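You operate a simulated robot arm through the tools that you are given. There is no shell and no other tool. Be economical: measure what you need, move in short steps, check, and stop when the job is done.

You run a simulated two-armed robot. Do the job below in one go: nothing can be reset, and whatever is moved stays where it is left.

## Task
Tip the hot water from the jug into the steel flask, screw the cap on and fit the cup.
Fine: put the jug back. Set down upright: plastic jug.

Only the result counts: the job must be done as asked and must still hold three seconds after the hand-in. Knocking over, shifting, dropping, spilling or breaking anything else fails it. A push-on lid holds only when it is set on centred and level and pressed home; a screw cap is set on level and turned clockwise until tight.

## Robot
Two 7-joint arms with two-finger grippers on one trunk, on a base that drives. Base frame: it is fixed to the floor where the robot stands at the start and does not move with it; the origin is under the middle of the robot, x ahead of it, y to its left, z up; the surface under the hand at the start is at about z = 900. Lengths are in mm, angles in rad, forces in N, time in s.
The left shoulder is at the start at [60, 123, 1020], the right one opposite. With the tool pointing down near the work surface each hand reaches from about 360 to 800 mm from the robot's upright axis, wherever it stands, measured 20 degrees to its own side. Payload 1.47 kg a hand.
Tool frame (each hand has its own): the origin (TCP) lies between the finger pads and is the grasp point; the fingertips stand 16 mm ahead of it; z points along the fingers, y is the line along which they close. The gripper opens to 87 mm. The gripper's body begins 55 mm behind the TCP.
Orientation is that of the tool frame in the base frame, as [roll, pitch, yaw] about the fixed x, y, z axes, in that order (R = Rz(yaw) Ry(pitch) Rx(roll)). With the fingers straight down and closing along the base's y, the tool's x points along the base's -x, its y along +y and its z along -z.

## Interface
- The arms move only by the tool send_rows. It takes "left_motion", "right_motion" or both (then of equal length, played together; a hand with none holds still); each is a list of rows, each a list of 3 entries, a list of its own where there are three numbers: the turn, a rotation vector about the tool's x, y, z in rad, then the shift along the tool's x, y, z in mm, then the finger opening in mm, from 0 to 87. In form: [[[rx, ry, rz], [dx, dy, dz], hand], ...]. A call has 1 to 8 rows; each row is the pose to reach, as a shift and turn from the pose commanded when the call began, along the tool's axes at that moment. Rows are played at 5 a second. More than 50 mm and 0.15 rad between two rows, or a gripper value outside its range, and nothing of the call is played. Where a pose cannot be reached the arm comes as near as it can. A force on the tool above 90 N (or 10 N above the force at the start of the call, whichever is more), or a blocked arm, ends the call early, and 0.2 s more pass. The fingers move at their own pace (about 153 mm/s each) and stop on an object; they squeeze with about 28 N. The grip force told is the motor's: it shows also when the fingers shut on nothing. Time passes only in rows, and 0.2 s behind the last, so rows that repeat a pose let the fingers close. The reply holds the time, the measured pose of the TCP, the force on the tool along the base axes, the opening and the grip force, in the units named above and with some noise, with the torque about the TCP (base axes, N m) and any sound that the robot's microphone picked up.
- Cameras (640 x 400 px; columns grow to the right, rows downward): "scene" is now at [87.8, 30.2, 1583.6]; the picture's right is [0.35, -0.94, 0.00], its down [-0.62, -0.23, -0.75] and it looks along [0.71, 0.26, -0.66] (base axes); focal length 273 px, centre (320, 200). "left" rides on the left gripper at [73, -12, -90] in its tool frame; the picture's right is [0.16, 0.99, 0.00], its down [-0.72, 0.12, -0.68] and it looks along [-0.67, 0.11, 0.73] (tool axes); focal length 247 px, centre (320, 200). "right" rides on the right gripper at [73, 12, -90] in its tool frame; the picture's right is [-0.16, 0.99, 0.00], its down [-0.72, -0.12, -0.68] and it looks along [-0.67, -0.11, 0.73] (tool axes); focal length 247 px, centre (320, 200). There is no depth. A picture from a camera that has moved, and an enlarged one, comes with that camera's place and axes in the base frame and with its lens.
- grab_frame(camera): a new picture of that camera. The clock stands still meanwhile.
- move_column(by): slides the trunk up (or, below 0, down) by that many mm; the arms and the scene camera ride with it, the base frame stays. It gives what a move gives, with no picture.
- roll_base(legs): drives the robot by 1 to 6 legs, each [ahead, left, turn to the left] in mm, mm and rad, along the robot's own axes; the way and the turn of a leg run together, so that a leg with both is an arc; at most 1500 mm and 3.142 rad a leg. The arms and the cameras ride along, it lands a little off, and it stops where it bumps. It gives what a move gives.
- aim_head(pan, tilt): turns the head with the scene camera to pan (to the left, within 2.094 rad either way) and tilt (down, from -0.506 to 1.204), counted from straight ahead of the robot. It gives what a move gives.
- zoom(camera, box): a new picture of the part [left, top, right, bottom] of that camera's present view, enlarged. The clock stands still meanwhile.
- finish_job(): hands the job in; it is judged then, once.

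Work in short steps. Places have to be worked out from the pictures, the camera data and where the tool is seen: move nearer, look again, correct. Check each grasp and each placing, and mend what went wrong. You have 120 turns and 88 pictures in all, those below and enlarged ones among them. Open the grippers and draw the arms clear of the work before you hand the job in, unless the task says otherwise; then end with one line.

The tools are called after "Emit:" as name(argument=value, ...) on one line, values as JSON. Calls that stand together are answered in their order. send_rows: Moves the arms, as the interface text tells. Its arguments: {"type":"object","properties":{"left_motion":{"type":"array","items":{"type":"array"}},"right_motion":{"type":"array","items":{"type":"array"}}},"required":[]} The other tools are called the same way: move_column (by) slides the trunk up or down; roll_base (legs) drives the base; aim_head (pan, tilt) turns the head that bears the scene camera; grab_frame (camera) takes a picture; zoom (camera, box) takes an enlarged picture of a part of a camera's view; finish_job () hands the job in.

At the start:

```text
time: 0.0
left_eef_pos: [319.3, 338.3, 1377.4]
left_orientation: [3.141, -0.001, 3.141]
left_force: [0.6, -0.5, 0.0]
left_torque: [0.01, 0.03, 0.0]
left_opening: 87.1
left_grip_force: 0.0
right_eef_pos: [392.8, -36.5, 1376.5]
right_orientation: [-3.141, 0.001, -3.141]
right_force: [-0.8, -0.1, -0.7]
right_torque: [0.0, -0.03, -0.02]
right_opening: 87.0
right_grip_force: 0.0
trunk travel left (down, up): [-175.0, 55.0]
robot x, y, heading: [-3.5, 0.9, -0.002]
head pan, tilt: [0.353, 0.716]
```

scene: 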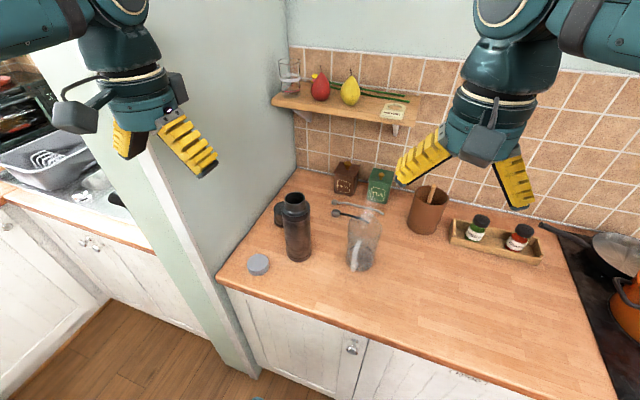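
right: 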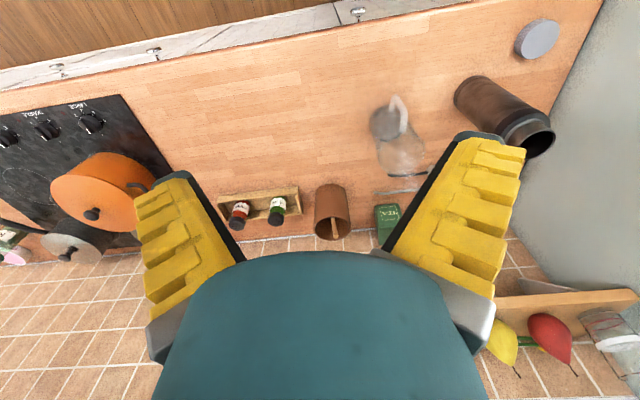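
left: 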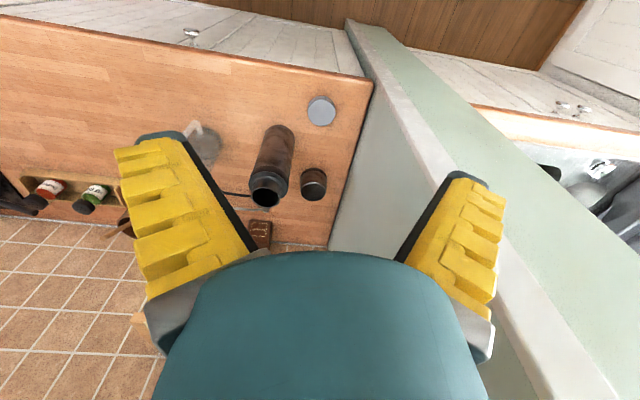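

The flask, jug, a grey disc (cap) and a dark cup behind the flask are visible on the counter. I take closer looks to locate them.

Emit:
zoom(camera="scene", box=[220, 150, 420, 290])

Emit:
zoom(camera="left", box=[160, 80, 400, 230])

Emit:
zoom(camera="right", box=[340, 0, 640, 190])

```text
2.86 times, centred on (320, 220) of scene
camera zoom: at [87.8, 30.2, 1583.6], right [0.35, -0.94, 0.0], down [-0.62, -0.23, -0.75], along [0.71, 0.26, -0.66], focal length 780 px, centre (320, 143)
```

zoom: 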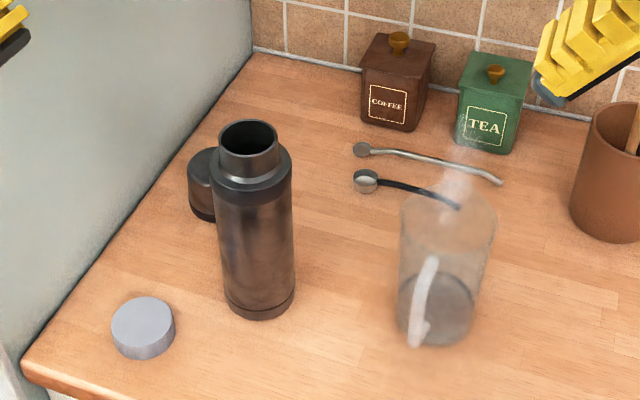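

```text
2.67 times, centred on (280, 155) of left
camera zoom: at [245.4, 328.5, 1465.5], right [-0.16, 0.99, 0.0], down [0.72, 0.12, 0.68], along [0.67, 0.11, -0.73], focal length 659 px, centre (427, 320)
```

zoom: 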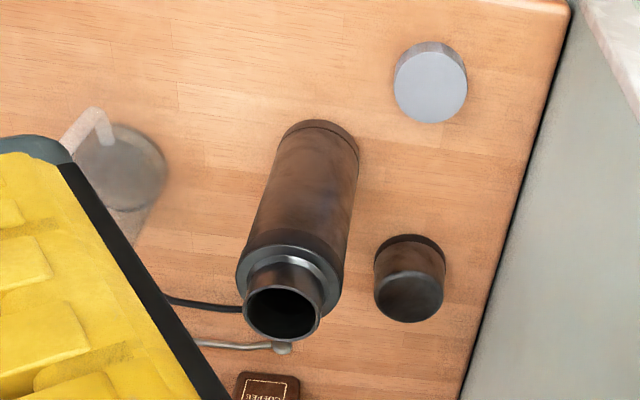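

```text
2.11 times, centred on (490, 95) of right
camera zoom: at [317.7, -23.3, 1465.5], right [0.16, 0.99, 0.0], down [0.72, -0.12, 0.68], along [0.67, -0.11, -0.73], focal length 520 px, centre (-38, 421)
```

zoom: 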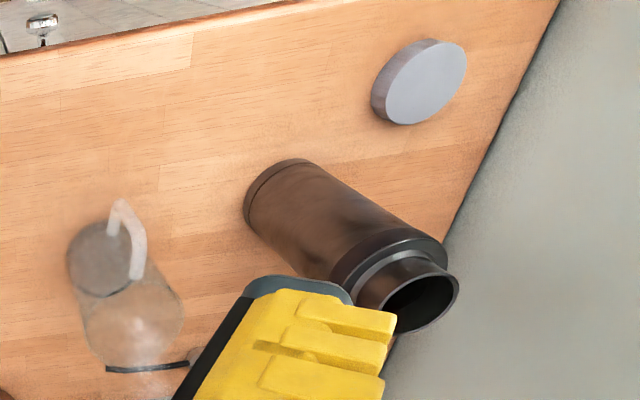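

Estimates: flask axis ≈(566,275), top z≈1126, cap ≈(477,369), cup ≈(672,382), jug ≈(608,92) with the handle toward the robot. I zoom closer on the jug and the flask neck.

Emit:
zoom(camera="scene", box=[325, 195, 405, 280])

Emit:
zoom(camera="scene", box=[265, 180, 325, 230])

```text
4.71 times, centred on (365, 238) of scene
camera zoom: at [87.8, 30.2, 1583.6], right [0.35, -0.94, 0.0], down [-0.62, -0.23, -0.75], along [0.71, 0.26, -0.66], focal length 1285 px, centre (108, 24)
```

zoom: 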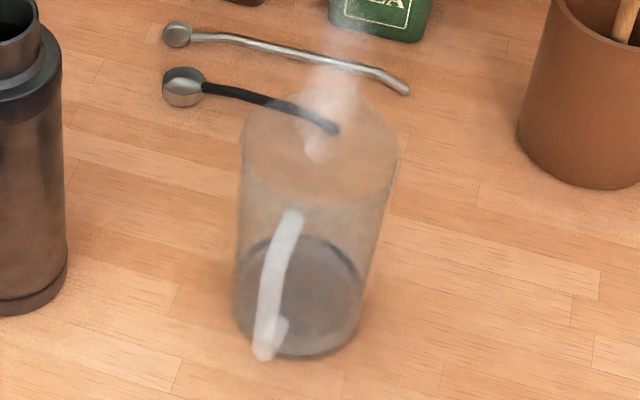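

```text
8.00 times, centred on (295, 205) of scene
camera zoom: at [87.8, 30.2, 1583.6], right [0.35, -0.94, 0.0], down [-0.62, -0.23, -0.75], along [0.71, 0.26, -0.66], focal length 2185 px, centre (520, 160)
```

zoom: 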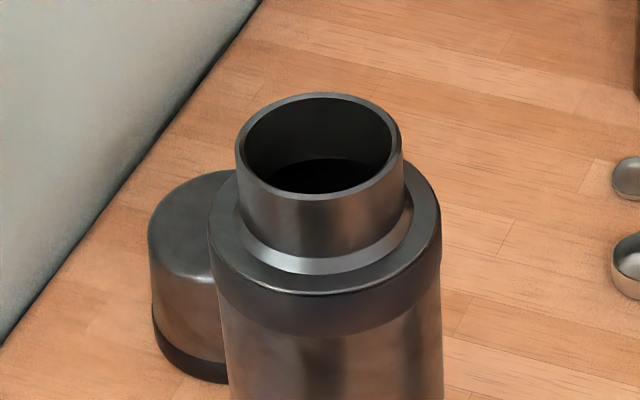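

The jug's spout faces away (+x), its handle faces the robot; the left arm can take it by the handle with a horizontal hand. I bring the left hand down while tilting it forward, and move the right hand out of the way.

Emit:
send_rows(left_motion=[[[0, -0.1, 0], [-2, -22, 25], 87], [[0, -0.2, 0], [-4, -44, 50], 87], [[0, -0.3, 0], [-6, -66, 75], 87], [[0, -0.4, 0], [-8, -88, 100], 87], [[0, -0.5, 0], [-10, -110, 125], 87], [[0, -0.6, 0], [-12, -132, 150], 87], [[0, -0.7, 0], [-14, -154, 175], 87], [[0, -0.8, 0], [-16, -176, 200], 87]], right_motion=[[[0, 0, 0], [0, -20, 0], 87], [[0, 0, 0], [0, -40, 0], 87], [[0, 0, 0], [0, -60, 0], 87], [[0, 0, 0], [0, -80, 0], 87], [[0, 0, 0], [0, -100, 0], 87], [[0, 0, 0], [0, -120, 0], 87], [[0, 0, 0], [0, -140, 0], 87], [[0, 0, 0], [0, -160, 0], 87]])

```text
time: 1.8
left_eef_pos: [392.5, 151.5, 1232.1]
left_orientation: [3.139, 0.799, 3.14]
left_force: [-0.1, -0.3, -1.0]
left_torque: [0.05, 0.03, 0.04]
left_opening: 87.0
left_grip_force: 0.0
left hand out of reach, approached as far as the arm can: row 6, 7, 8
right_eef_pos: [390.2, -198.9, 1377.1]
right_orientation: [3.141, -0.002, -3.141]
right_force: [-0.2, -0.5, -0.5]
right_torque: [0.01, 0.04, -0.02]
right_opening: 87.0
right_grip_force: 0.0
trunk travel left (down, up): [-175.0, 55.0]
robot x, y, heading: [3.1, -0.3, 0.002]
head pan, tilt: [0.353, 0.716]
```

The hand is short of the commanded point because a horizontal hand needs more forward distance. I continue turning it to horizontal while going forward and lower.

Emit:
send_rows(left_motion=[[[0, -0.1, 0], [7, -6, 17], 87], [[0, -0.2, 0], [13, -12, 34], 87], [[0, -0.3, 0], [20, -18, 50], 87], [[0, -0.4, 0], [26, -25, 67], 87], [[0, -0.5, 0], [33, -31, 84], 87], [[0, -0.6, 0], [39, -37, 100], 87], [[0, -0.7, 0], [45, -43, 117], 87], [[0, -0.77, 0], [51, -50, 133], 87]])

Emit:
grab_frame(camera="left")

Emit:
grab_frame(camera="scene")

```text
time: 2.7
left_eef_pos: [470.6, 82.5, 1224.8]
left_orientation: [-2.603, 1.081, -2.771]
left_force: [0.4, 0.1, -0.5]
left_torque: [-0.02, 0.01, -0.02]
left_opening: 86.7
left_grip_force: 0.1
left hand out of reach, approached as far as the arm can: row 1, 2, 3, 4
right_eef_pos: [392.1, -195.2, 1376.4]
right_orientation: [-3.141, -0.005, -3.141]
right_force: [0.9, 0.0, 0.5]
right_torque: [-0.04, 0.03, -0.02]
right_opening: 87.3
right_grip_force: 0.0
trunk travel left (down, up): [-175.0, 55.0]
robot x, y, heading: [0.9, -3.2, -0.001]
head pan, tilt: [0.353, 0.716]
stopped in row 4 (left hand): the arm was blocked; the commanded pose is now the measured one
```

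```text
79 pictures are left
camera left: at [357.0, 79.6, 1199.1], right [0.04, 0.93, -0.38], down [-0.28, 0.37, 0.89], along [0.96, 0.07, 0.27], focal length 247 px, centre (320, 200)
```

left: 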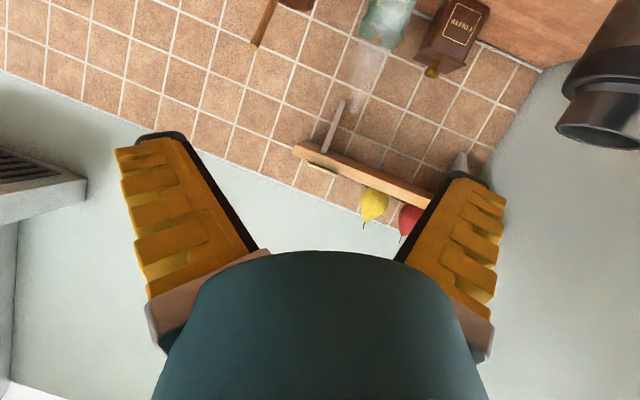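

```text
78 pictures are left
camera scene: at [96.4, -21.1, 1593.0], right [-0.26, -0.97, 0.0], down [-0.55, 0.15, -0.82], along [0.79, -0.21, -0.57], focal length 273 px, centre (320, 200)
```

scene: 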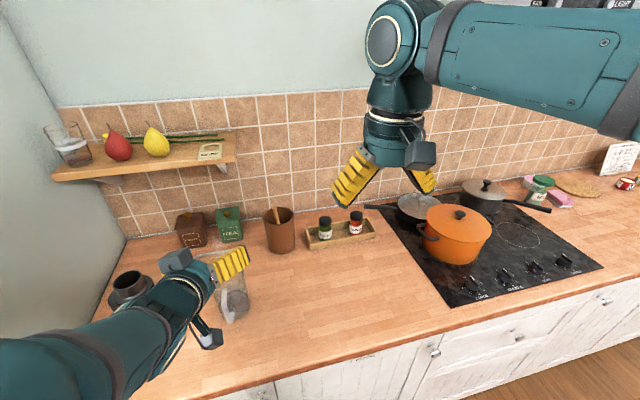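

The left arm folded up too close to the trunk (and seems to have nudged the head). I'll back the base 180 mm so the horizontal hand works at a comfortable distance; both hands are high and clear.

Emit:
roll_base(legs=[[-180, 0, 0]])

Emit:
aim_head(pan=0.3, tilt=0.65)

Emit:
grab_frame(camera="scene")

```text
time: 4.1
left_eef_pos: [325.1, 83.5, 1227.5]
left_orientation: [-2.604, 1.087, -2.772]
left_force: [0.2, 0.3, -0.6]
left_torque: [-0.01, 0.0, -0.01]
left_opening: 87.2
left_grip_force: 0.1
right_eef_pos: [249.0, -191.4, 1377.6]
right_orientation: [-3.141, 0.0, -3.137]
right_force: [0.4, -1.2, -0.5]
right_torque: [-0.02, 0.02, 0.02]
right_opening: 87.0
right_grip_force: 0.0
trunk travel left (down, up): [-175.0, 55.0]
robot x, y, heading: [-139.6, 2.7, 0.003]
head pan, tilt: [0.353, 0.716]
stopped in leg 1: the robot was blocked; the commanded pose is now the measured one
```

```text
time: 4.8
left_eef_pos: [326.8, 85.7, 1226.2]
left_orientation: [-2.606, 1.083, -2.772]
left_force: [-0.2, -0.1, 0.6]
left_torque: [-0.01, -0.01, -0.01]
left_opening: 86.9
left_grip_force: 0.0
right_eef_pos: [250.6, -192.7, 1378.1]
right_orientation: [3.141, -0.002, -3.136]
right_force: [0.4, 0.0, -0.2]
right_torque: [0.01, 0.04, 0.03]
right_opening: 87.0
right_grip_force: 0.0
trunk travel left (down, up): [-175.0, 55.0]
robot x, y, heading: [-143.6, 5.1, 0.003]
head pan, tilt: [0.3, 0.649]
```

```text
77 pictures are left
camera scene: at [-44.8, -17.8, 1595.9], right [-0.22, -0.97, 0.0], down [-0.53, 0.12, -0.84], along [0.82, -0.19, -0.54], focal length 273 px, centre (320, 200)
```

scene: 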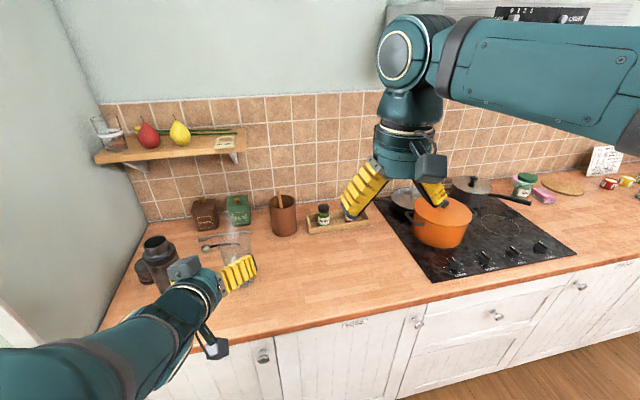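

The base stopped after 140 mm; the head is still pushed aside by the left forearm. I move the left hand forward and down, away from the head, then square it to horizontal.

Emit:
send_rows(left_motion=[[[0, 0, 0], [9, 12, 35], 87], [[0, 0, 0], [17, 23, 70], 87], [[0, 0, 0], [26, 35, 105], 87], [[0, 0, 0], [34, 46, 139], 87], [[-0.041, -0.11, 0.054], [34, 46, 139], 87], [[-0.082, -0.22, 0.107], [34, 46, 139], 87], [[-0.124, -0.33, 0.161], [34, 46, 139], 87], [[-0.165, -0.44, 0.215], [34, 46, 139], 87]])

Emit:
grab_frame(camera="scene")

```text
time: 6.6
left_eef_pos: [441.5, 95.1, 1130.1]
left_orientation: [0.955, 1.566, 0.957]
left_force: [0.1, -0.1, 0.0]
left_torque: [-0.02, 0.0, -0.01]
left_opening: 87.1
left_grip_force: 0.0
right_eef_pos: [251.7, -193.0, 1377.8]
right_orientation: [-3.141, -0.001, -3.137]
right_force: [0.3, -0.3, -0.4]
right_torque: [0.02, -0.02, 0.04]
right_opening: 87.0
right_grip_force: 0.1
trunk travel left (down, up): [-175.0, 55.0]
robot x, y, heading: [-141.3, -0.1, -0.001]
head pan, tilt: [0.3, 0.649]
```

```text
76 pictures are left
camera scene: at [-49.3, 27.8, 1589.3], right [0.3, -0.95, 0.0], down [-0.58, -0.18, -0.8], along [0.76, 0.24, -0.6], focal length 273 px, centre (320, 200)
```

scene: 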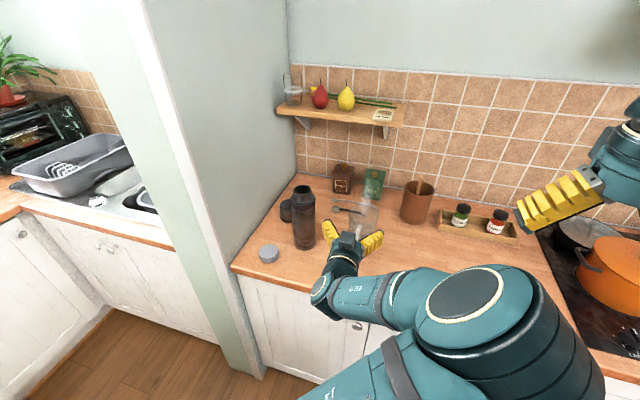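

The hand is now horizontal at (441,95,1130) and the head is back in place. I lower to handle height, short of the handle, and look through the wrist camera.

Emit:
send_rows(left_motion=[[[0, 0, 0], [42, 0, 4], 87], [[0, 0, 0], [84, 0, 8], 87], [[0, 0, 0], [120, 0, 12], 87]])

Emit:
grab_frame(camera="left")

Emit:
zoom(camera="scene", box=[240, 160, 440, 290])

```text
time: 7.4
left_eef_pos: [454.0, 95.5, 1009.8]
left_orientation: [1.342, 1.567, 1.346]
left_force: [0.1, 0.1, 0.8]
left_torque: [0.0, -0.04, -0.02]
left_opening: 86.9
left_grip_force: 0.1
right_eef_pos: [251.5, -192.1, 1378.7]
right_orientation: [-3.14, -0.001, -3.137]
right_force: [0.7, 0.9, 0.2]
right_torque: [0.0, 0.03, -0.01]
right_opening: 86.9
right_grip_force: 0.1
trunk travel left (down, up): [-175.0, 55.0]
robot x, y, heading: [-145.0, 1.7, 0.0]
head pan, tilt: [0.3, 0.649]
```

```text
75 pictures are left
camera left: at [364.0, 86.5, 935.3], right [0.0, 0.99, -0.15], down [-0.68, 0.11, 0.72], along [0.73, 0.11, 0.67], focal length 247 px, centre (320, 200)
```

left: 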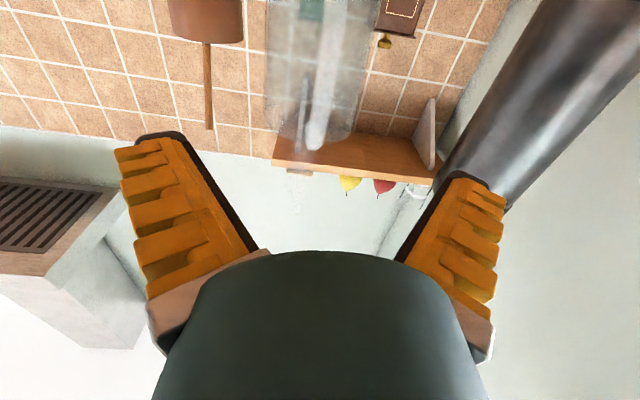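

```text
3.08 times, centred on (340, 225) of scene
camera zoom: at [-48.6, 28.8, 1589.2], right [0.3, -0.95, 0.0], down [-0.58, -0.18, -0.8], along [0.76, 0.24, -0.61], focal length 840 px, centre (258, 123)
```

zoom: 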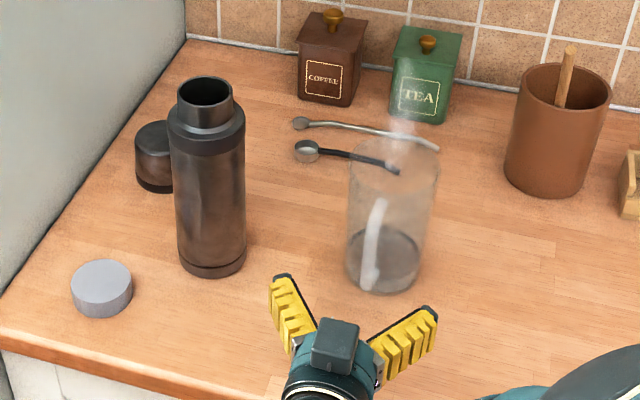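

The handle (white bar) sits near (551, 97), spanning z≈925–1044. I advance with open fingers around it and check before closing.

Emit:
send_rows(left_motion=[[[0, 0, 0], [3, 1, 30], 87], [[0, 0, 0], [6, 1, 60], 87], [[0, 0, 0], [10, 2, 82], 87]])

Emit:
grab_frame(camera="left")

Emit:
zoom(camera="scene", box=[290, 190, 410, 270])

```text
time: 8.2
left_eef_pos: [523.6, 85.6, 1017.7]
left_orientation: [1.98, 1.568, 1.983]
left_force: [-0.1, -0.6, 0.5]
left_torque: [0.02, -0.03, 0.03]
left_opening: 87.0
left_grip_force: 0.1
left hand out of reach, approached as far as the arm can: row 2, 3
right_eef_pos: [250.1, -191.8, 1377.8]
right_orientation: [3.141, 0.001, -3.136]
right_force: [0.3, 0.1, -0.9]
right_torque: [-0.01, 0.01, -0.01]
right_opening: 87.0
right_grip_force: 0.0
trunk travel left (down, up): [-175.0, 55.0]
robot x, y, heading: [-142.3, -1.6, 0.007]
head pan, tilt: [0.3, 0.649]
```

```text
73 pictures are left
camera left: at [433.4, 75.7, 944.7], right [0.0, 0.99, -0.15], down [-0.68, 0.11, 0.73], along [0.73, 0.11, 0.67], focal length 247 px, centre (320, 200)
```

left: 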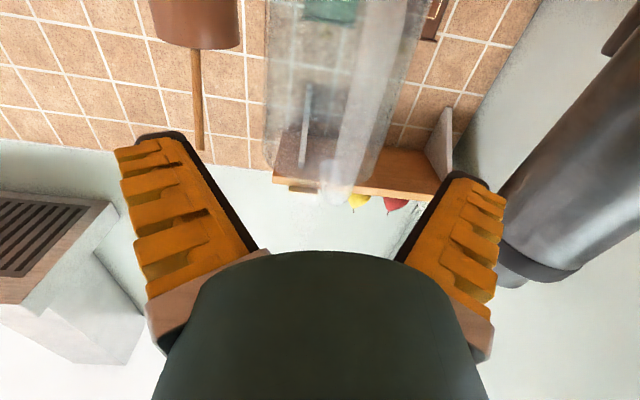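

```text
5.00 times, centred on (350, 230) of scene
camera zoom: at [-49.3, 28.5, 1589.3], right [0.3, -0.95, 0.0], down [-0.58, -0.18, -0.8], along [0.76, 0.24, -0.6], focal length 1365 px, centre (170, 50)
```

zoom: 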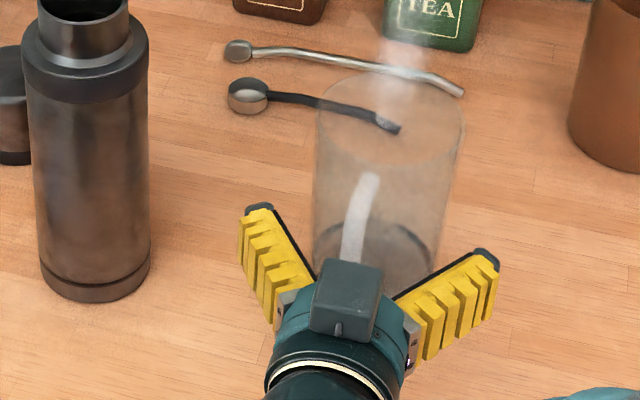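

The arm hit its reach limit at x≈524. I back the hand off, roll the base 70 mm forward, then re-check.

Emit:
send_rows(left_motion=[[[0, 0, 0], [0, 0, -40], 87], [[0, 0, 0], [0, 0, -80], 87]])

Emit:
roll_base(legs=[[60, 0, 0]])

```text
time: 8.8
left_eef_pos: [442.6, 87.0, 1018.1]
left_orientation: [1.077, 1.567, 1.079]
left_force: [0.1, -0.2, 0.0]
left_torque: [0.01, -0.01, 0.01]
left_opening: 87.0
left_grip_force: 0.0
right_eef_pos: [248.9, -193.5, 1377.7]
right_orientation: [3.141, 0.001, -3.136]
right_force: [0.1, -0.1, 0.4]
right_torque: [0.0, -0.02, 0.01]
right_opening: 87.0
right_grip_force: 0.1
trunk travel left (down, up): [-175.0, 55.0]
robot x, y, heading: [-140.2, 2.6, 0.003]
head pan, tilt: [0.3, 0.649]
```

```text
time: 9.7
left_eef_pos: [502.6, 88.8, 1018.3]
left_orientation: [1.619, 1.569, 1.621]
left_force: [0.9, 0.1, -0.9]
left_torque: [0.02, 0.01, 0.0]
left_opening: 87.2
left_grip_force: 0.0
right_eef_pos: [310.0, -192.7, 1377.3]
right_orientation: [3.141, -0.001, -3.136]
right_force: [0.5, 0.4, 0.8]
right_torque: [-0.06, 0.05, 0.0]
right_opening: 86.9
right_grip_force: 0.0
trunk travel left (down, up): [-175.0, 55.0]
robot x, y, heading: [-84.7, 2.3, 0.009]
head pan, tilt: [0.3, 0.649]
```

The wrist picture triangulates the handle to y≈98, z 925–1042. I advance to (546, 98, 1005).

Emit:
send_rows(left_motion=[[[0, 0, 0], [13, 9, 10], 87], [[0, 0, 0], [13, 9, 30], 87], [[0, 0, 0], [13, 9, 43], 87]])

Emit:
grab_frame(camera="left")

Emit:
zoom(camera="scene", box=[290, 190, 410, 270])

```text
time: 10.5
left_eef_pos: [544.8, 96.2, 1005.5]
left_orientation: [1.542, 1.566, 1.547]
left_force: [-0.5, 0.5, -0.3]
left_torque: [-0.02, 0.02, 0.03]
left_opening: 86.9
left_grip_force: 0.0
right_eef_pos: [308.5, -192.2, 1377.7]
right_orientation: [3.139, 0.0, -3.136]
right_force: [0.8, -0.6, 0.6]
right_torque: [-0.03, 0.0, -0.02]
right_opening: 87.0
right_grip_force: 0.2
trunk travel left (down, up): [-175.0, 55.0]
robot x, y, heading: [-82.2, 0.1, 0.002]
head pan, tilt: [0.3, 0.649]
```

```text
71 pictures are left
camera left: at [455.3, 86.3, 931.7], right [0.0, 0.99, -0.15], down [-0.68, 0.11, 0.72], along [0.73, 0.11, 0.67], focal length 247 px, centre (320, 200)
```

left: 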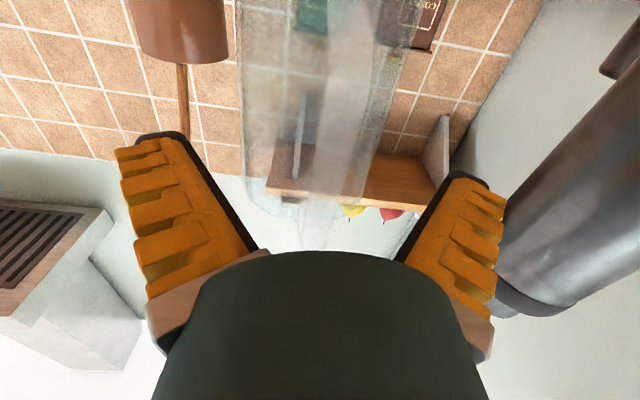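

```text
5.00 times, centred on (350, 230) of scene
camera zoom: at [8.9, 28.8, 1589.3], right [0.3, -0.95, 0.0], down [-0.58, -0.18, -0.8], along [0.76, 0.24, -0.6], focal length 1365 px, centre (170, 50)
```

zoom: 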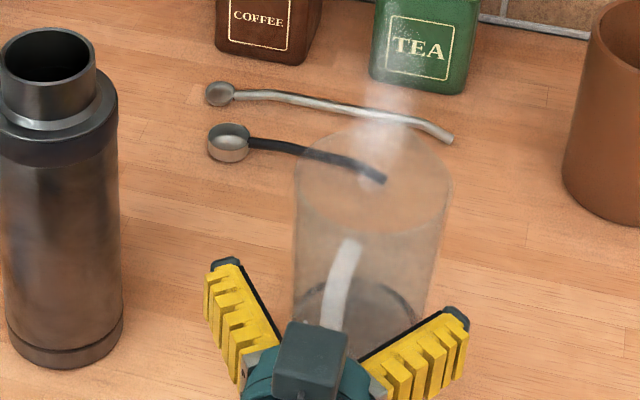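

The handle lies between the fingers, about 3 mm left of the centre. I shift 3 mm, and close.

Emit:
send_rows(left_motion=[[[0, 0, 0], [0, 3, 2], 60], [[0, 0, 0], [0, 3, 2], 30], [[0, 0, 0], [0, 3, 2], 10], [[0, 0, 0], [0, 3, 2], 0], [[0, 0, 0], [0, 3, 2], 0]])

Emit:
grab_frame(camera="left")

Emit:
zoom(camera="scene", box=[290, 190, 410, 270])

```text
time: 11.7
left_eef_pos: [547.2, 97.5, 1006.6]
left_orientation: [1.46, 1.568, 1.462]
left_force: [-0.8, 0.4, -0.4]
left_torque: [0.0, -0.01, -0.02]
left_opening: 0.1
left_grip_force: 28.3
right_eef_pos: [308.5, -192.5, 1378.4]
right_orientation: [-3.14, 0.0, -3.135]
right_force: [0.0, -0.1, 0.4]
right_torque: [0.0, -0.03, -0.01]
right_opening: 87.1
right_grip_force: 0.0
trunk travel left (down, up): [-175.0, 55.0]
robot x, y, heading: [-81.9, 2.0, 0.005]
head pan, tilt: [0.3, 0.649]
```

```text
69 pictures are left
camera left: at [456.2, 88.3, 933.8], right [0.0, 0.99, -0.15], down [-0.68, 0.11, 0.72], along [0.73, 0.11, 0.67], focal length 247 px, centre (320, 200)
```

left: 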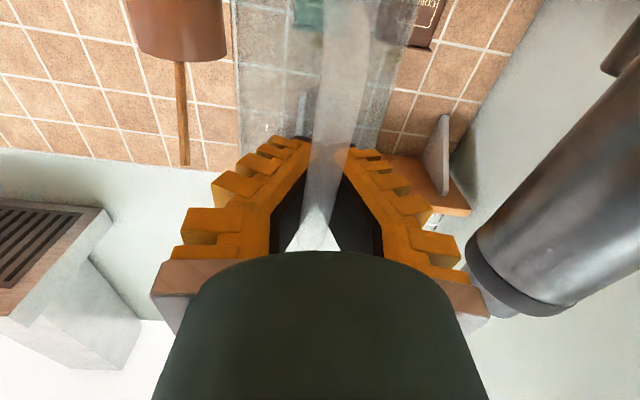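

```text
5.00 times, centred on (350, 230) of scene
camera zoom: at [8.6, 28.5, 1589.3], right [0.3, -0.95, 0.0], down [-0.58, -0.18, -0.8], along [0.76, 0.24, -0.6], focal length 1365 px, centre (170, 50)
```

zoom: 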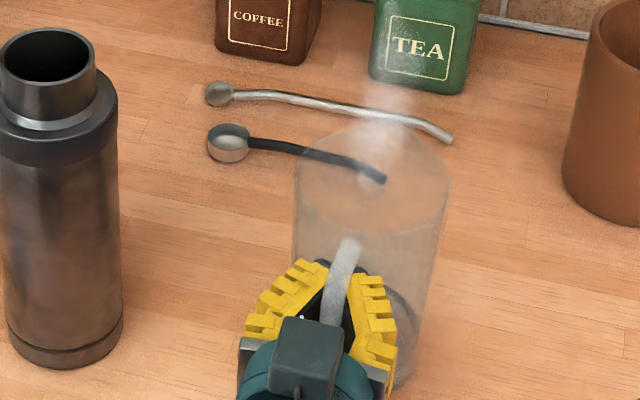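

The fingers shut to 0 with the handle lying behind the pads (in the hollow nearer the palm). I reopen, back off about 22 mm and close again.

Emit:
send_rows(left_motion=[[[0, 0, 0], [0, 0, 0], 40], [[0, 0, 0], [0, 0, 0], 50], [[0, 0, 0], [0, 0, -11], 50], [[0, 0, 0], [0, 0, -22], 50], [[0, 0, 0], [0, 0, -22], 20], [[0, 0, 0], [0, 0, -22], 0], [[0, 0, 0], [0, 0, -22], 0]])

Emit:
zoom(camera="scene", box=[290, 190, 410, 270])

```text
time: 13.3
left_eef_pos: [524.8, 99.5, 1006.6]
left_orientation: [1.19, 1.568, 1.191]
left_force: [-0.3, 0.2, 0.2]
left_torque: [0.0, -0.02, -0.05]
left_opening: 7.3
left_grip_force: 28.0
right_eef_pos: [309.1, -192.3, 1377.5]
right_orientation: [-3.141, 0.001, -3.136]
right_force: [0.0, -1.1, -0.5]
right_torque: [0.01, 0.0, 0.02]
right_opening: 87.0
right_grip_force: 0.0
trunk travel left (down, up): [-175.0, 55.0]
robot x, y, heading: [-82.3, 2.6, 0.007]
head pan, tilt: [0.3, 0.649]
```

```text
5.00 times, centred on (350, 230) of scene
camera zoom: at [8.5, 28.6, 1589.3], right [0.3, -0.95, 0.0], down [-0.58, -0.18, -0.8], along [0.76, 0.24, -0.6], focal length 1365 px, centre (170, 50)
```

zoom: 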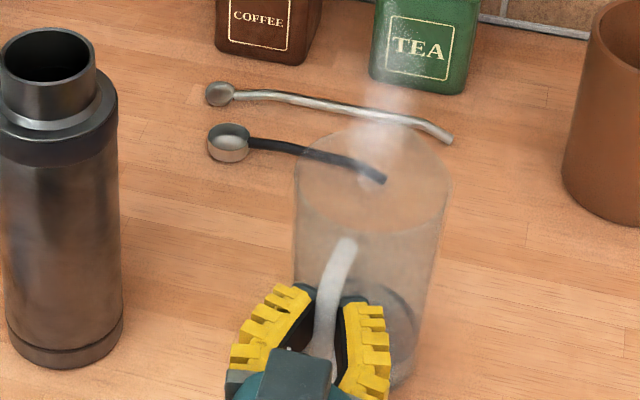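

Opening 7.3 mm: the handle is gripped. I check from the wrist camera how far back in the pads it sits.

Emit:
zoom(camera="left", box=[200, 100, 440, 260])

```text
2.50 times, centred on (320, 180) of left
camera zoom: at [435.6, 90.0, 931.9], right [0.0, 0.99, -0.15], down [-0.68, 0.11, 0.72], along [0.73, 0.11, 0.67], focal length 617 px, centre (320, 250)
```

zoom: 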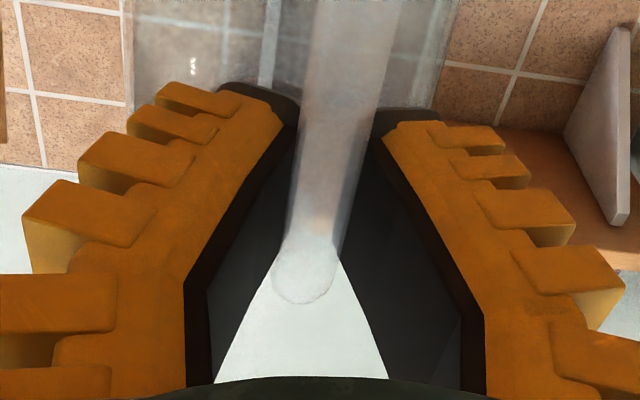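

The handle runs between the distal pads. I lift a small amount (12 mm) to test the grip.

Emit:
send_rows(left_motion=[[[0, 0, 0], [-4, 0, 0], 0], [[0, 0, 0], [-8, 0, 0], 0], [[0, 0, 0], [-14, 0, 0], 0], [[0, 0, 0], [-14, 0, 0], 0]])

Emit:
zoom(camera="scene", box=[290, 190, 410, 270])

Emit:
zoom(camera="left", box=[200, 100, 440, 260])

```text
time: 14.3
left_eef_pos: [525.1, 99.5, 1020.4]
left_orientation: [1.432, 1.569, 1.434]
left_force: [0.7, 0.5, -3.1]
left_torque: [0.02, 0.24, 0.02]
left_opening: 6.5
left_grip_force: 27.8
right_eef_pos: [309.2, -192.7, 1376.2]
right_orientation: [3.141, -0.001, -3.138]
right_force: [-0.7, 0.0, 0.4]
right_torque: [0.0, 0.0, 0.0]
right_opening: 86.8
right_grip_force: 0.0
trunk travel left (down, up): [-175.0, 55.0]
robot x, y, heading: [-82.3, -1.6, 0.005]
head pan, tilt: [0.3, 0.649]
```

```text
5.00 times, centred on (350, 230) of scene
camera zoom: at [9.1, 28.7, 1589.3], right [0.3, -0.95, 0.0], down [-0.58, -0.18, -0.8], along [0.76, 0.24, -0.6], focal length 1365 px, centre (170, 50)
```

zoom: 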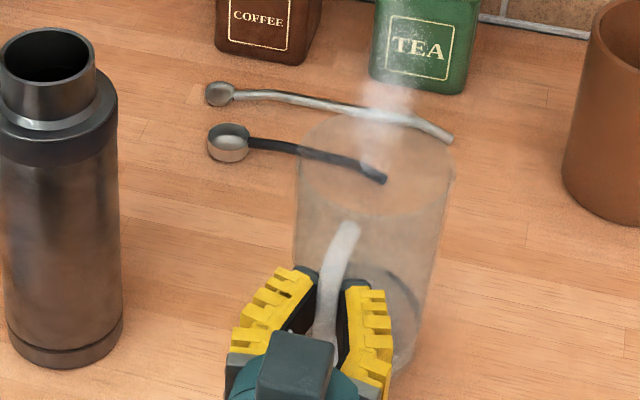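

```text
2.50 times, centred on (320, 180) of left
camera zoom: at [435.4, 90.0, 945.3], right [0.0, 0.99, -0.15], down [-0.68, 0.11, 0.72], along [0.73, 0.11, 0.67], focal length 617 px, centre (320, 250)
```

zoom: 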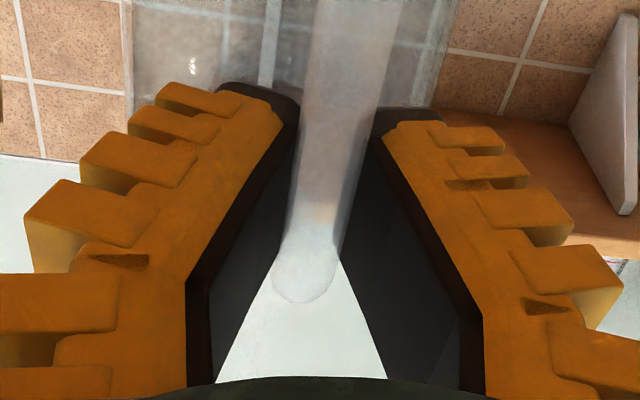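

The jug is held firmly (≈0.32 kg, its centre ≈77 mm ahead of the TCP, no slip). I lift it gently well clear of the counter and look at its rim and spout.

Emit:
send_rows(left_motion=[[[0, 0, 0], [-12, 0, 0], 0], [[0, 0, 0], [-34, 0, -3], 0], [[0, 0, 0], [-58, 0, -8], 0], [[0, 0, 0], [-82, 0, -14], 0], [[0, 0, 0], [-106, 0, -20], 0], [[0, 0, 0], [-130, 0, -26], 0], [[0, 0, 0], [-148, 0, -30], 0], [[0, 0, 0], [-155, 0, -32], 0]])

Emit:
grab_frame(camera="scene")

```text
time: 16.1
left_eef_pos: [492.2, 99.0, 1175.6]
left_orientation: [1.291, 1.566, 1.293]
left_force: [-0.6, 0.2, -3.3]
left_torque: [0.0, 0.22, 0.03]
left_opening: 6.5
left_grip_force: 27.9
right_eef_pos: [308.8, -192.8, 1376.9]
right_orientation: [3.141, 0.0, -3.135]
right_force: [0.0, -0.7, -0.4]
right_torque: [-0.02, 0.02, 0.02]
right_opening: 86.9
right_grip_force: 0.0
trunk travel left (down, up): [-175.0, 55.0]
robot x, y, heading: [-82.5, 5.5, 0.004]
head pan, tilt: [0.3, 0.649]
```

```text
63 pictures are left
camera scene: at [8.9, 28.6, 1589.3], right [0.3, -0.95, 0.0], down [-0.58, -0.18, -0.8], along [0.76, 0.24, -0.6], focal length 273 px, centre (320, 200)
```

scene: 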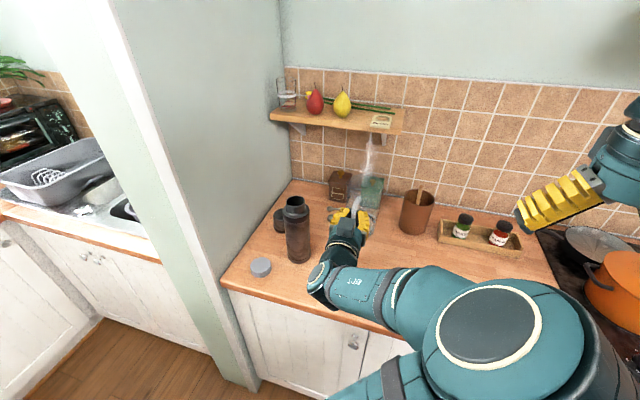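

The jug is up and steady. I zoom in to measure the rim and spout.

Emit:
zoom(camera="scene", box=[320, 165, 400, 230])

```text
6.15 times, centred on (360, 198) of scene
camera zoom: at [8.9, 28.6, 1589.3], right [0.3, -0.95, 0.0], down [-0.58, -0.18, -0.8], along [0.76, 0.24, -0.6], focal length 1680 px, centre (74, 215)
```

zoom: 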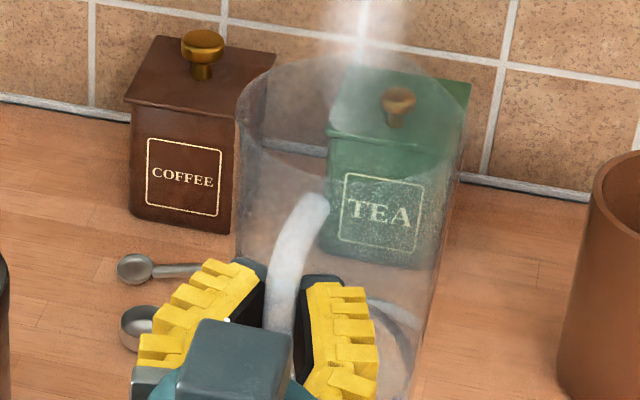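

Rim centre ≈80 mm ahead, 43 mm above and ~12 mm to the right of the TCP. I zoom tighter for the spout.

Emit:
zoom(camera="scene", box=[344, 168, 384, 193])

```text
16.00 times, centred on (364, 180) of scene
camera zoom: at [8.9, 28.6, 1589.3], right [0.3, -0.95, 0.0], down [-0.58, -0.18, -0.8], along [0.76, 0.24, -0.6], focal length 4369 px, centre (-384, 512)
```

zoom: 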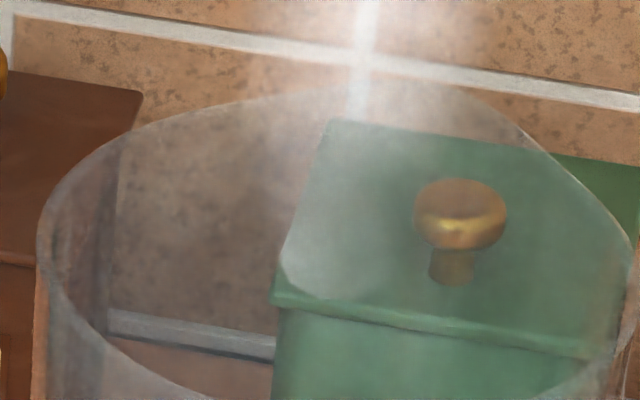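

Spout tip is ≈130 mm ahead of the TCP, 43 above, 14 to the right. I raise and tilt the jug to 60° here (water stays in until ~75°), well before coming near the flask.

Emit:
send_rows(left_motion=[[[0, 0.1, 0], [-20, 0, -5], 0], [[0, 0.2, 0], [-40, 0, -10], 0], [[0, 0.3, 0], [-60, 0, -15], 0], [[0, 0.4, 0], [-80, 0, -20], 0], [[0, 0.5, 0], [-100, 0, -25], 0], [[0, 0.6, 0], [-115, 0, -30], 0], [[0, 0.7, 0], [-125, 0, -35], 0], [[0, 0.8, 0], [-130, 0, -40], 0]])

Emit:
grab_frame(camera="scene")

```text
time: 17.9
left_eef_pos: [450.9, 98.6, 1303.9]
left_orientation: [3.136, 0.77, 3.139]
left_force: [-0.2, -0.4, -4.2]
left_torque: [0.01, 0.07, 0.01]
left_opening: 6.3
left_grip_force: 27.8
right_eef_pos: [308.4, -192.7, 1379.0]
right_orientation: [-3.141, 0.0, -3.137]
right_force: [-0.1, -0.6, 0.2]
right_torque: [-0.02, 0.02, -0.02]
right_opening: 87.0
right_grip_force: 0.1
trunk travel left (down, up): [-175.0, 55.0]
robot x, y, heading: [-84.9, 3.1, 0.004]
head pan, tilt: [0.3, 0.649]
```

```text
60 pictures are left
camera scene: at [6.1, 37.0, 1589.7], right [0.4, -0.92, 0.0], down [-0.55, -0.24, -0.8], along [0.73, 0.32, -0.6], focal length 273 px, centre (320, 200)
```

scene: 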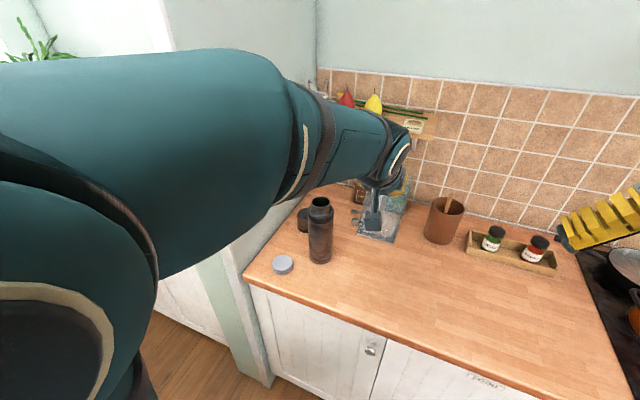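

The jug is at 46° tilt and still holding. I shift left to be in line with the flask, staying above and a bit behind it.

Emit:
send_rows(left_motion=[[[0, 0, 0], [5, 20, -5], 0], [[0, 0, 0], [10, 45, -10], 0], [[0, 0, 0], [15, 70, -15], 0], [[0, 0, 0], [20, 95, -20], 0], [[0, 0, 0], [21, 120, -21], 0], [[0, 0, 0], [21, 145, -21], 0], [[0, 0, 0], [21, 170, -21], 0], [[0, 0, 0], [21, 190, -21], 0]])

Emit:
grab_frame(camera="scene")

```text
time: 19.7
left_eef_pos: [420.9, 290.2, 1305.4]
left_orientation: [3.138, 0.77, -3.14]
left_force: [0.5, -0.3, -3.4]
left_torque: [-0.03, 0.05, 0.0]
left_opening: 5.8
left_grip_force: 27.9
right_eef_pos: [308.0, -192.0, 1378.8]
right_orientation: [3.141, -0.001, -3.137]
right_force: [-0.2, 0.3, 0.3]
right_torque: [0.01, 0.01, -0.03]
right_opening: 86.9
right_grip_force: 0.0
trunk travel left (down, up): [-175.0, 55.0]
robot x, y, heading: [-82.1, -1.3, 0.003]
head pan, tilt: [0.3, 0.649]
```

```text
59 pictures are left
camera scene: at [8.9, 29.3, 1589.3], right [0.3, -0.95, 0.0], down [-0.58, -0.18, -0.8], along [0.76, 0.24, -0.6], focal length 273 px, centre (320, 200)
```

scene: 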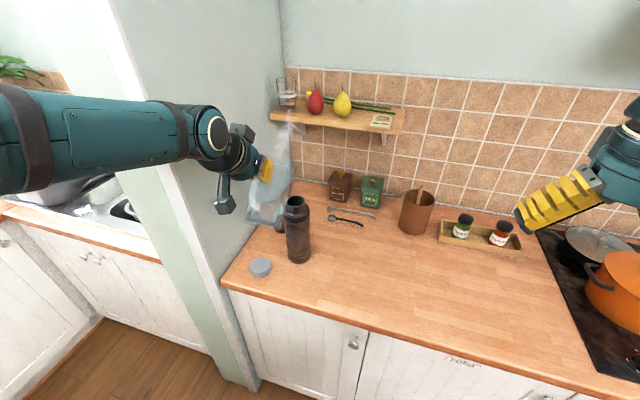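

Good clear view now. I zoom on the jug's rim and flask mouth.

Emit:
zoom(camera="scene", box=[235, 130, 335, 210])

```text
5.00 times, centred on (285, 170) of scene
camera zoom: at [8.9, 29.3, 1589.3], right [0.3, -0.95, 0.0], down [-0.58, -0.18, -0.8], along [0.76, 0.24, -0.6], focal length 1365 px, centre (495, 350)
```

zoom: 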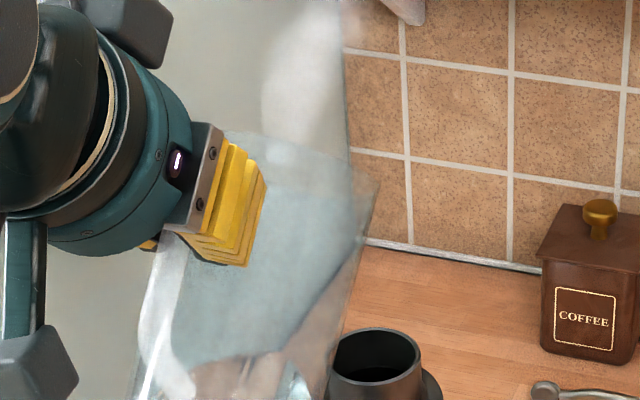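

Mouth confirmed at (566,273,1126); predicted rim position matches the picture within a few mm. I tilt to 60° and bring the spout just above the mouth.

Emit:
send_rows(left_motion=[[[0, 0.06, 0], [2, 0, 14], 0], [[0, 0.12, 0], [4, -1, 28], 0], [[0, 0.18, 0], [7, -2, 43], 0], [[0, 0.25, 0], [10.5, -2, 58], 0]])

Emit:
zoom(camera="scene", box=[235, 130, 335, 210])

```text
time: 20.7
left_eef_pos: [456.2, 286.0, 1256.6]
left_orientation: [3.139, 0.519, 3.139]
left_force: [-0.5, 0.2, -3.9]
left_torque: [0.02, 0.01, 0.02]
left_opening: 5.8
left_grip_force: 28.5
right_eef_pos: [310.0, -192.6, 1377.0]
right_orientation: [-3.141, -0.003, -3.137]
right_force: [0.1, 0.3, -0.8]
right_torque: [0.02, -0.01, -0.06]
right_opening: 86.9
right_grip_force: 0.1
trunk travel left (down, up): [-175.0, 55.0]
robot x, y, heading: [-82.7, 2.3, 0.004]
head pan, tilt: [0.3, 0.649]
```

```text
5.00 times, centred on (285, 170) of scene
camera zoom: at [9.9, 29.0, 1589.2], right [0.3, -0.95, 0.0], down [-0.58, -0.18, -0.8], along [0.76, 0.24, -0.61], focal length 1365 px, centre (495, 350)
```

zoom: 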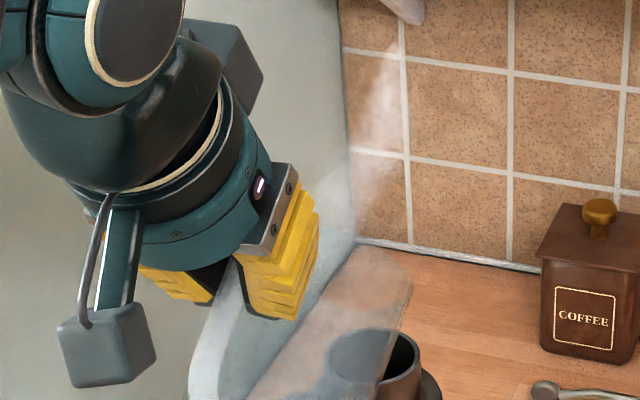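

I look at a wider crop, since the jug extends below it.

Emit:
zoom(camera="scene", box=[255, 170, 335, 230])

```text
6.67 times, centred on (295, 200) of scene
camera zoom: at [9.9, 29.0, 1589.2], right [0.3, -0.95, 0.0], down [-0.58, -0.18, -0.8], along [0.76, 0.24, -0.61], focal length 1820 px, centre (487, 200)
```

zoom: 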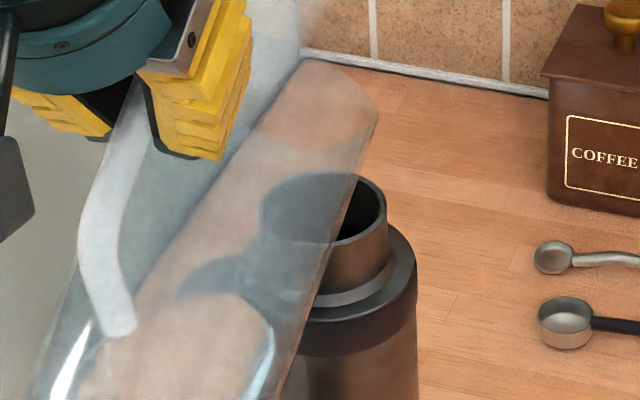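

Spout is predicted at (558,274,1166), above the mouth with matching outline. I tilt on to ~72° while lowering the spout to ≈20 mm above the mouth.

Emit:
send_rows(left_motion=[[[0, 0.05, 0], [-4, 0, 2], 0], [[0, 0.1, 0], [-9, 0, 4], 0], [[0, 0.15, 0], [-13, 0, 6], 0], [[0, 0.2, 0], [-18, 0, 9], 0], [[0, 0.2, 0], [-18, 0, 9], 0]])

Emit:
zoom(camera="scene", box=[255, 170, 335, 230])

```text
time: 21.9
left_eef_pos: [474.2, 287.3, 1258.2]
left_orientation: [3.139, 0.322, -3.141]
left_force: [-0.1, 0.0, -3.4]
left_torque: [0.05, -0.05, 0.01]
left_opening: 6.0
left_grip_force: 27.7
right_eef_pos: [308.0, -192.8, 1377.9]
right_orientation: [-3.141, -0.001, -3.137]
right_force: [0.0, -0.2, -0.5]
right_torque: [0.02, 0.01, 0.02]
right_opening: 86.8
right_grip_force: 0.1
trunk travel left (down, up): [-175.0, 55.0]
robot x, y, heading: [-82.8, 4.2, 0.005]
head pan, tilt: [0.3, 0.649]
```

```text
6.67 times, centred on (295, 200) of scene
camera zoom: at [8.4, 28.6, 1589.3], right [0.3, -0.95, 0.0], down [-0.58, -0.18, -0.8], along [0.76, 0.24, -0.6], focal length 1820 px, centre (487, 200)
```

zoom: 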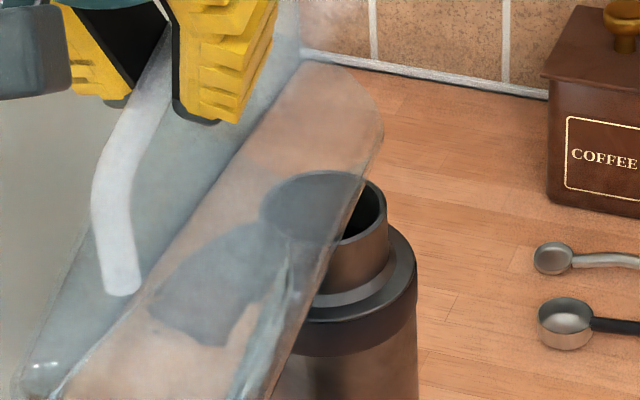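

Water is creeping toward the spout but not out yet. I tilt on slowly to ~80°, keeping the spout over the mouth.

Emit:
send_rows(left_motion=[[[0, 0.03, 0], [-4, 0, 0], 0], [[0, 0.06, 0], [-8, 0, 0], 0], [[0, 0.09, 0], [-11, 0, 0], 0], [[0, 0.12, 0], [-15, 0, 1], 0], [[0, 0.15, 0], [-19, 0, 1], 0]])

Emit:
zoom(camera="scene", box=[255, 170, 335, 230])

```text
time: 23.1
left_eef_pos: [493.9, 287.9, 1262.7]
left_orientation: [3.14, 0.17, -3.139]
left_force: [0.6, 0.3, -3.9]
left_torque: [0.02, -0.09, 0.02]
left_opening: 6.0
left_grip_force: 27.3
right_eef_pos: [308.8, -192.3, 1377.4]
right_orientation: [-3.141, -0.002, -3.137]
right_force: [0.1, 0.3, -0.5]
right_torque: [0.02, -0.01, 0.02]
right_opening: 86.9
right_grip_force: 0.0
trunk travel left (down, up): [-175.0, 55.0]
robot x, y, heading: [-81.9, 2.5, 0.009]
head pan, tilt: [0.3, 0.649]
```

```text
6.67 times, centred on (295, 200) of scene
camera zoom: at [9.3, 28.6, 1589.3], right [0.3, -0.95, 0.0], down [-0.58, -0.18, -0.8], along [0.76, 0.24, -0.6], focal length 1820 px, centre (487, 200)
```

zoom: 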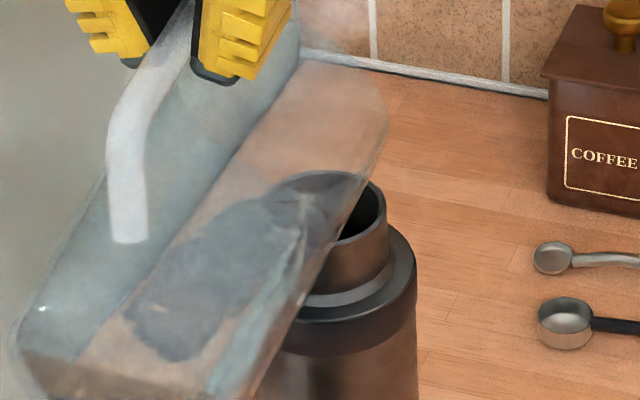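

Water is at the lip, and the spout tip is seen right over the mouth where predicted. I tilt slowly on to start the pour.

Emit:
send_rows(left_motion=[[[0, 0.025, 0], [-3, 0, -1], 0], [[0, 0.05, 0], [-6, 0, -1.5], 0], [[0, 0.075, 0], [-9, 0, -2], 0], [[0, 0.075, 0], [-9, 0, -2], 0], [[0, 0.075, 0], [-9, 0, -2], 0], [[0, 0.1, 0], [-12, 0, -3], 0], [[0, 0.1, 0], [-12, 0, -3], 0]])

Emit:
zoom(camera="scene", box=[255, 170, 335, 230])

```text
time: 24.7
left_eef_pos: [505.0, 287.1, 1268.7]
left_orientation: [3.139, 0.07, -3.139]
left_force: [-0.6, 0.5, -2.9]
left_torque: [0.01, -0.12, -0.01]
left_opening: 6.0
left_grip_force: 28.1
right_eef_pos: [307.4, -191.9, 1376.6]
right_orientation: [-3.141, 0.002, -3.135]
right_force: [0.8, 0.1, -0.5]
right_torque: [0.0, -0.02, -0.04]
right_opening: 86.8
right_grip_force: 0.1
trunk travel left (down, up): [-175.0, 55.0]
robot x, y, heading: [-85.9, -0.4, 0.004]
head pan, tilt: [0.3, 0.649]
```

```text
6.67 times, centred on (295, 200) of scene
camera zoom: at [8.5, 28.8, 1589.3], right [0.3, -0.95, 0.0], down [-0.58, -0.18, -0.8], along [0.76, 0.24, -0.6], focal length 1820 px, centre (487, 200)
```

zoom: 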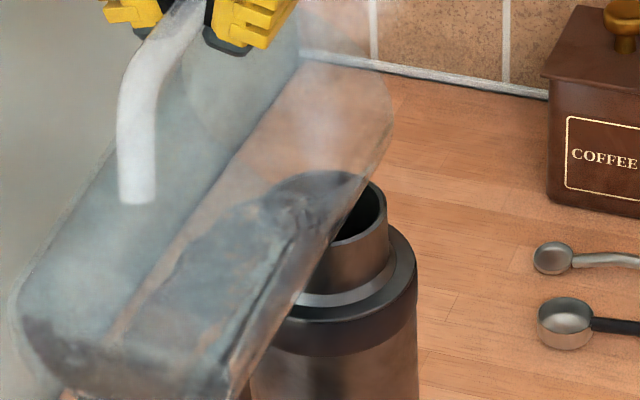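

No spill visible. I continue slowly to ~92° with pauses and check the weight.

Emit:
send_rows(left_motion=[[[0, 0.025, 0], [-3, 0, -1], 0], [[0, 0.05, 0], [-6.5, 0, -1.5], 0], [[0, 0.05, 0], [-6.5, 0, -1.5], 0], [[0, 0.075, 0], [-10, 0, -2], 0], [[0, 0.1, 0], [-13, 0, -3], 0], [[0, 0.1, 0], [-13, 0, -3], 0], [[0, 0.1, 0], [-13, 0, -3], 0]])

Emit:
zoom(camera="scene", box=[245, 170, 335, 235])

```text
time: 26.3
left_eef_pos: [517.7, 285.9, 1270.8]
left_orientation: [3.139, -0.029, -3.138]
left_force: [-0.4, -0.2, -2.3]
left_torque: [0.01, -0.09, -0.02]
left_opening: 5.8
left_grip_force: 28.2
right_eef_pos: [308.0, -191.5, 1377.9]
right_orientation: [-3.141, -0.001, -3.137]
right_force: [-0.1, 0.3, 1.2]
right_torque: [-0.01, 0.0, 0.04]
right_opening: 86.8
right_grip_force: 0.0
trunk travel left (down, up): [-175.0, 55.0]
robot x, y, heading: [-83.4, 2.8, 0.007]
head pan, tilt: [0.3, 0.649]
```

```text
6.15 times, centred on (290, 202) of scene
camera zoom: at [9.0, 28.6, 1589.3], right [0.3, -0.95, 0.0], down [-0.58, -0.18, -0.8], along [0.76, 0.24, -0.6], focal length 1680 px, centre (505, 185)
```

zoom: 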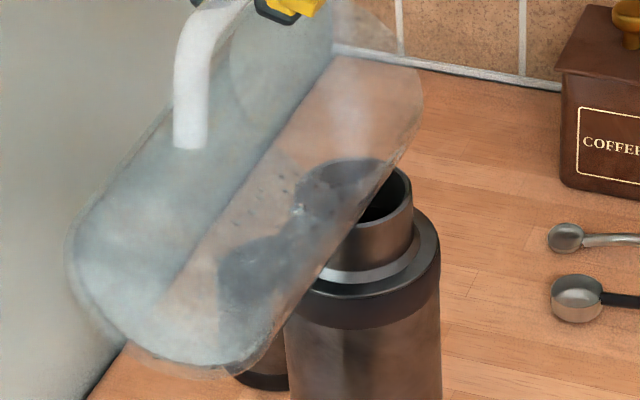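

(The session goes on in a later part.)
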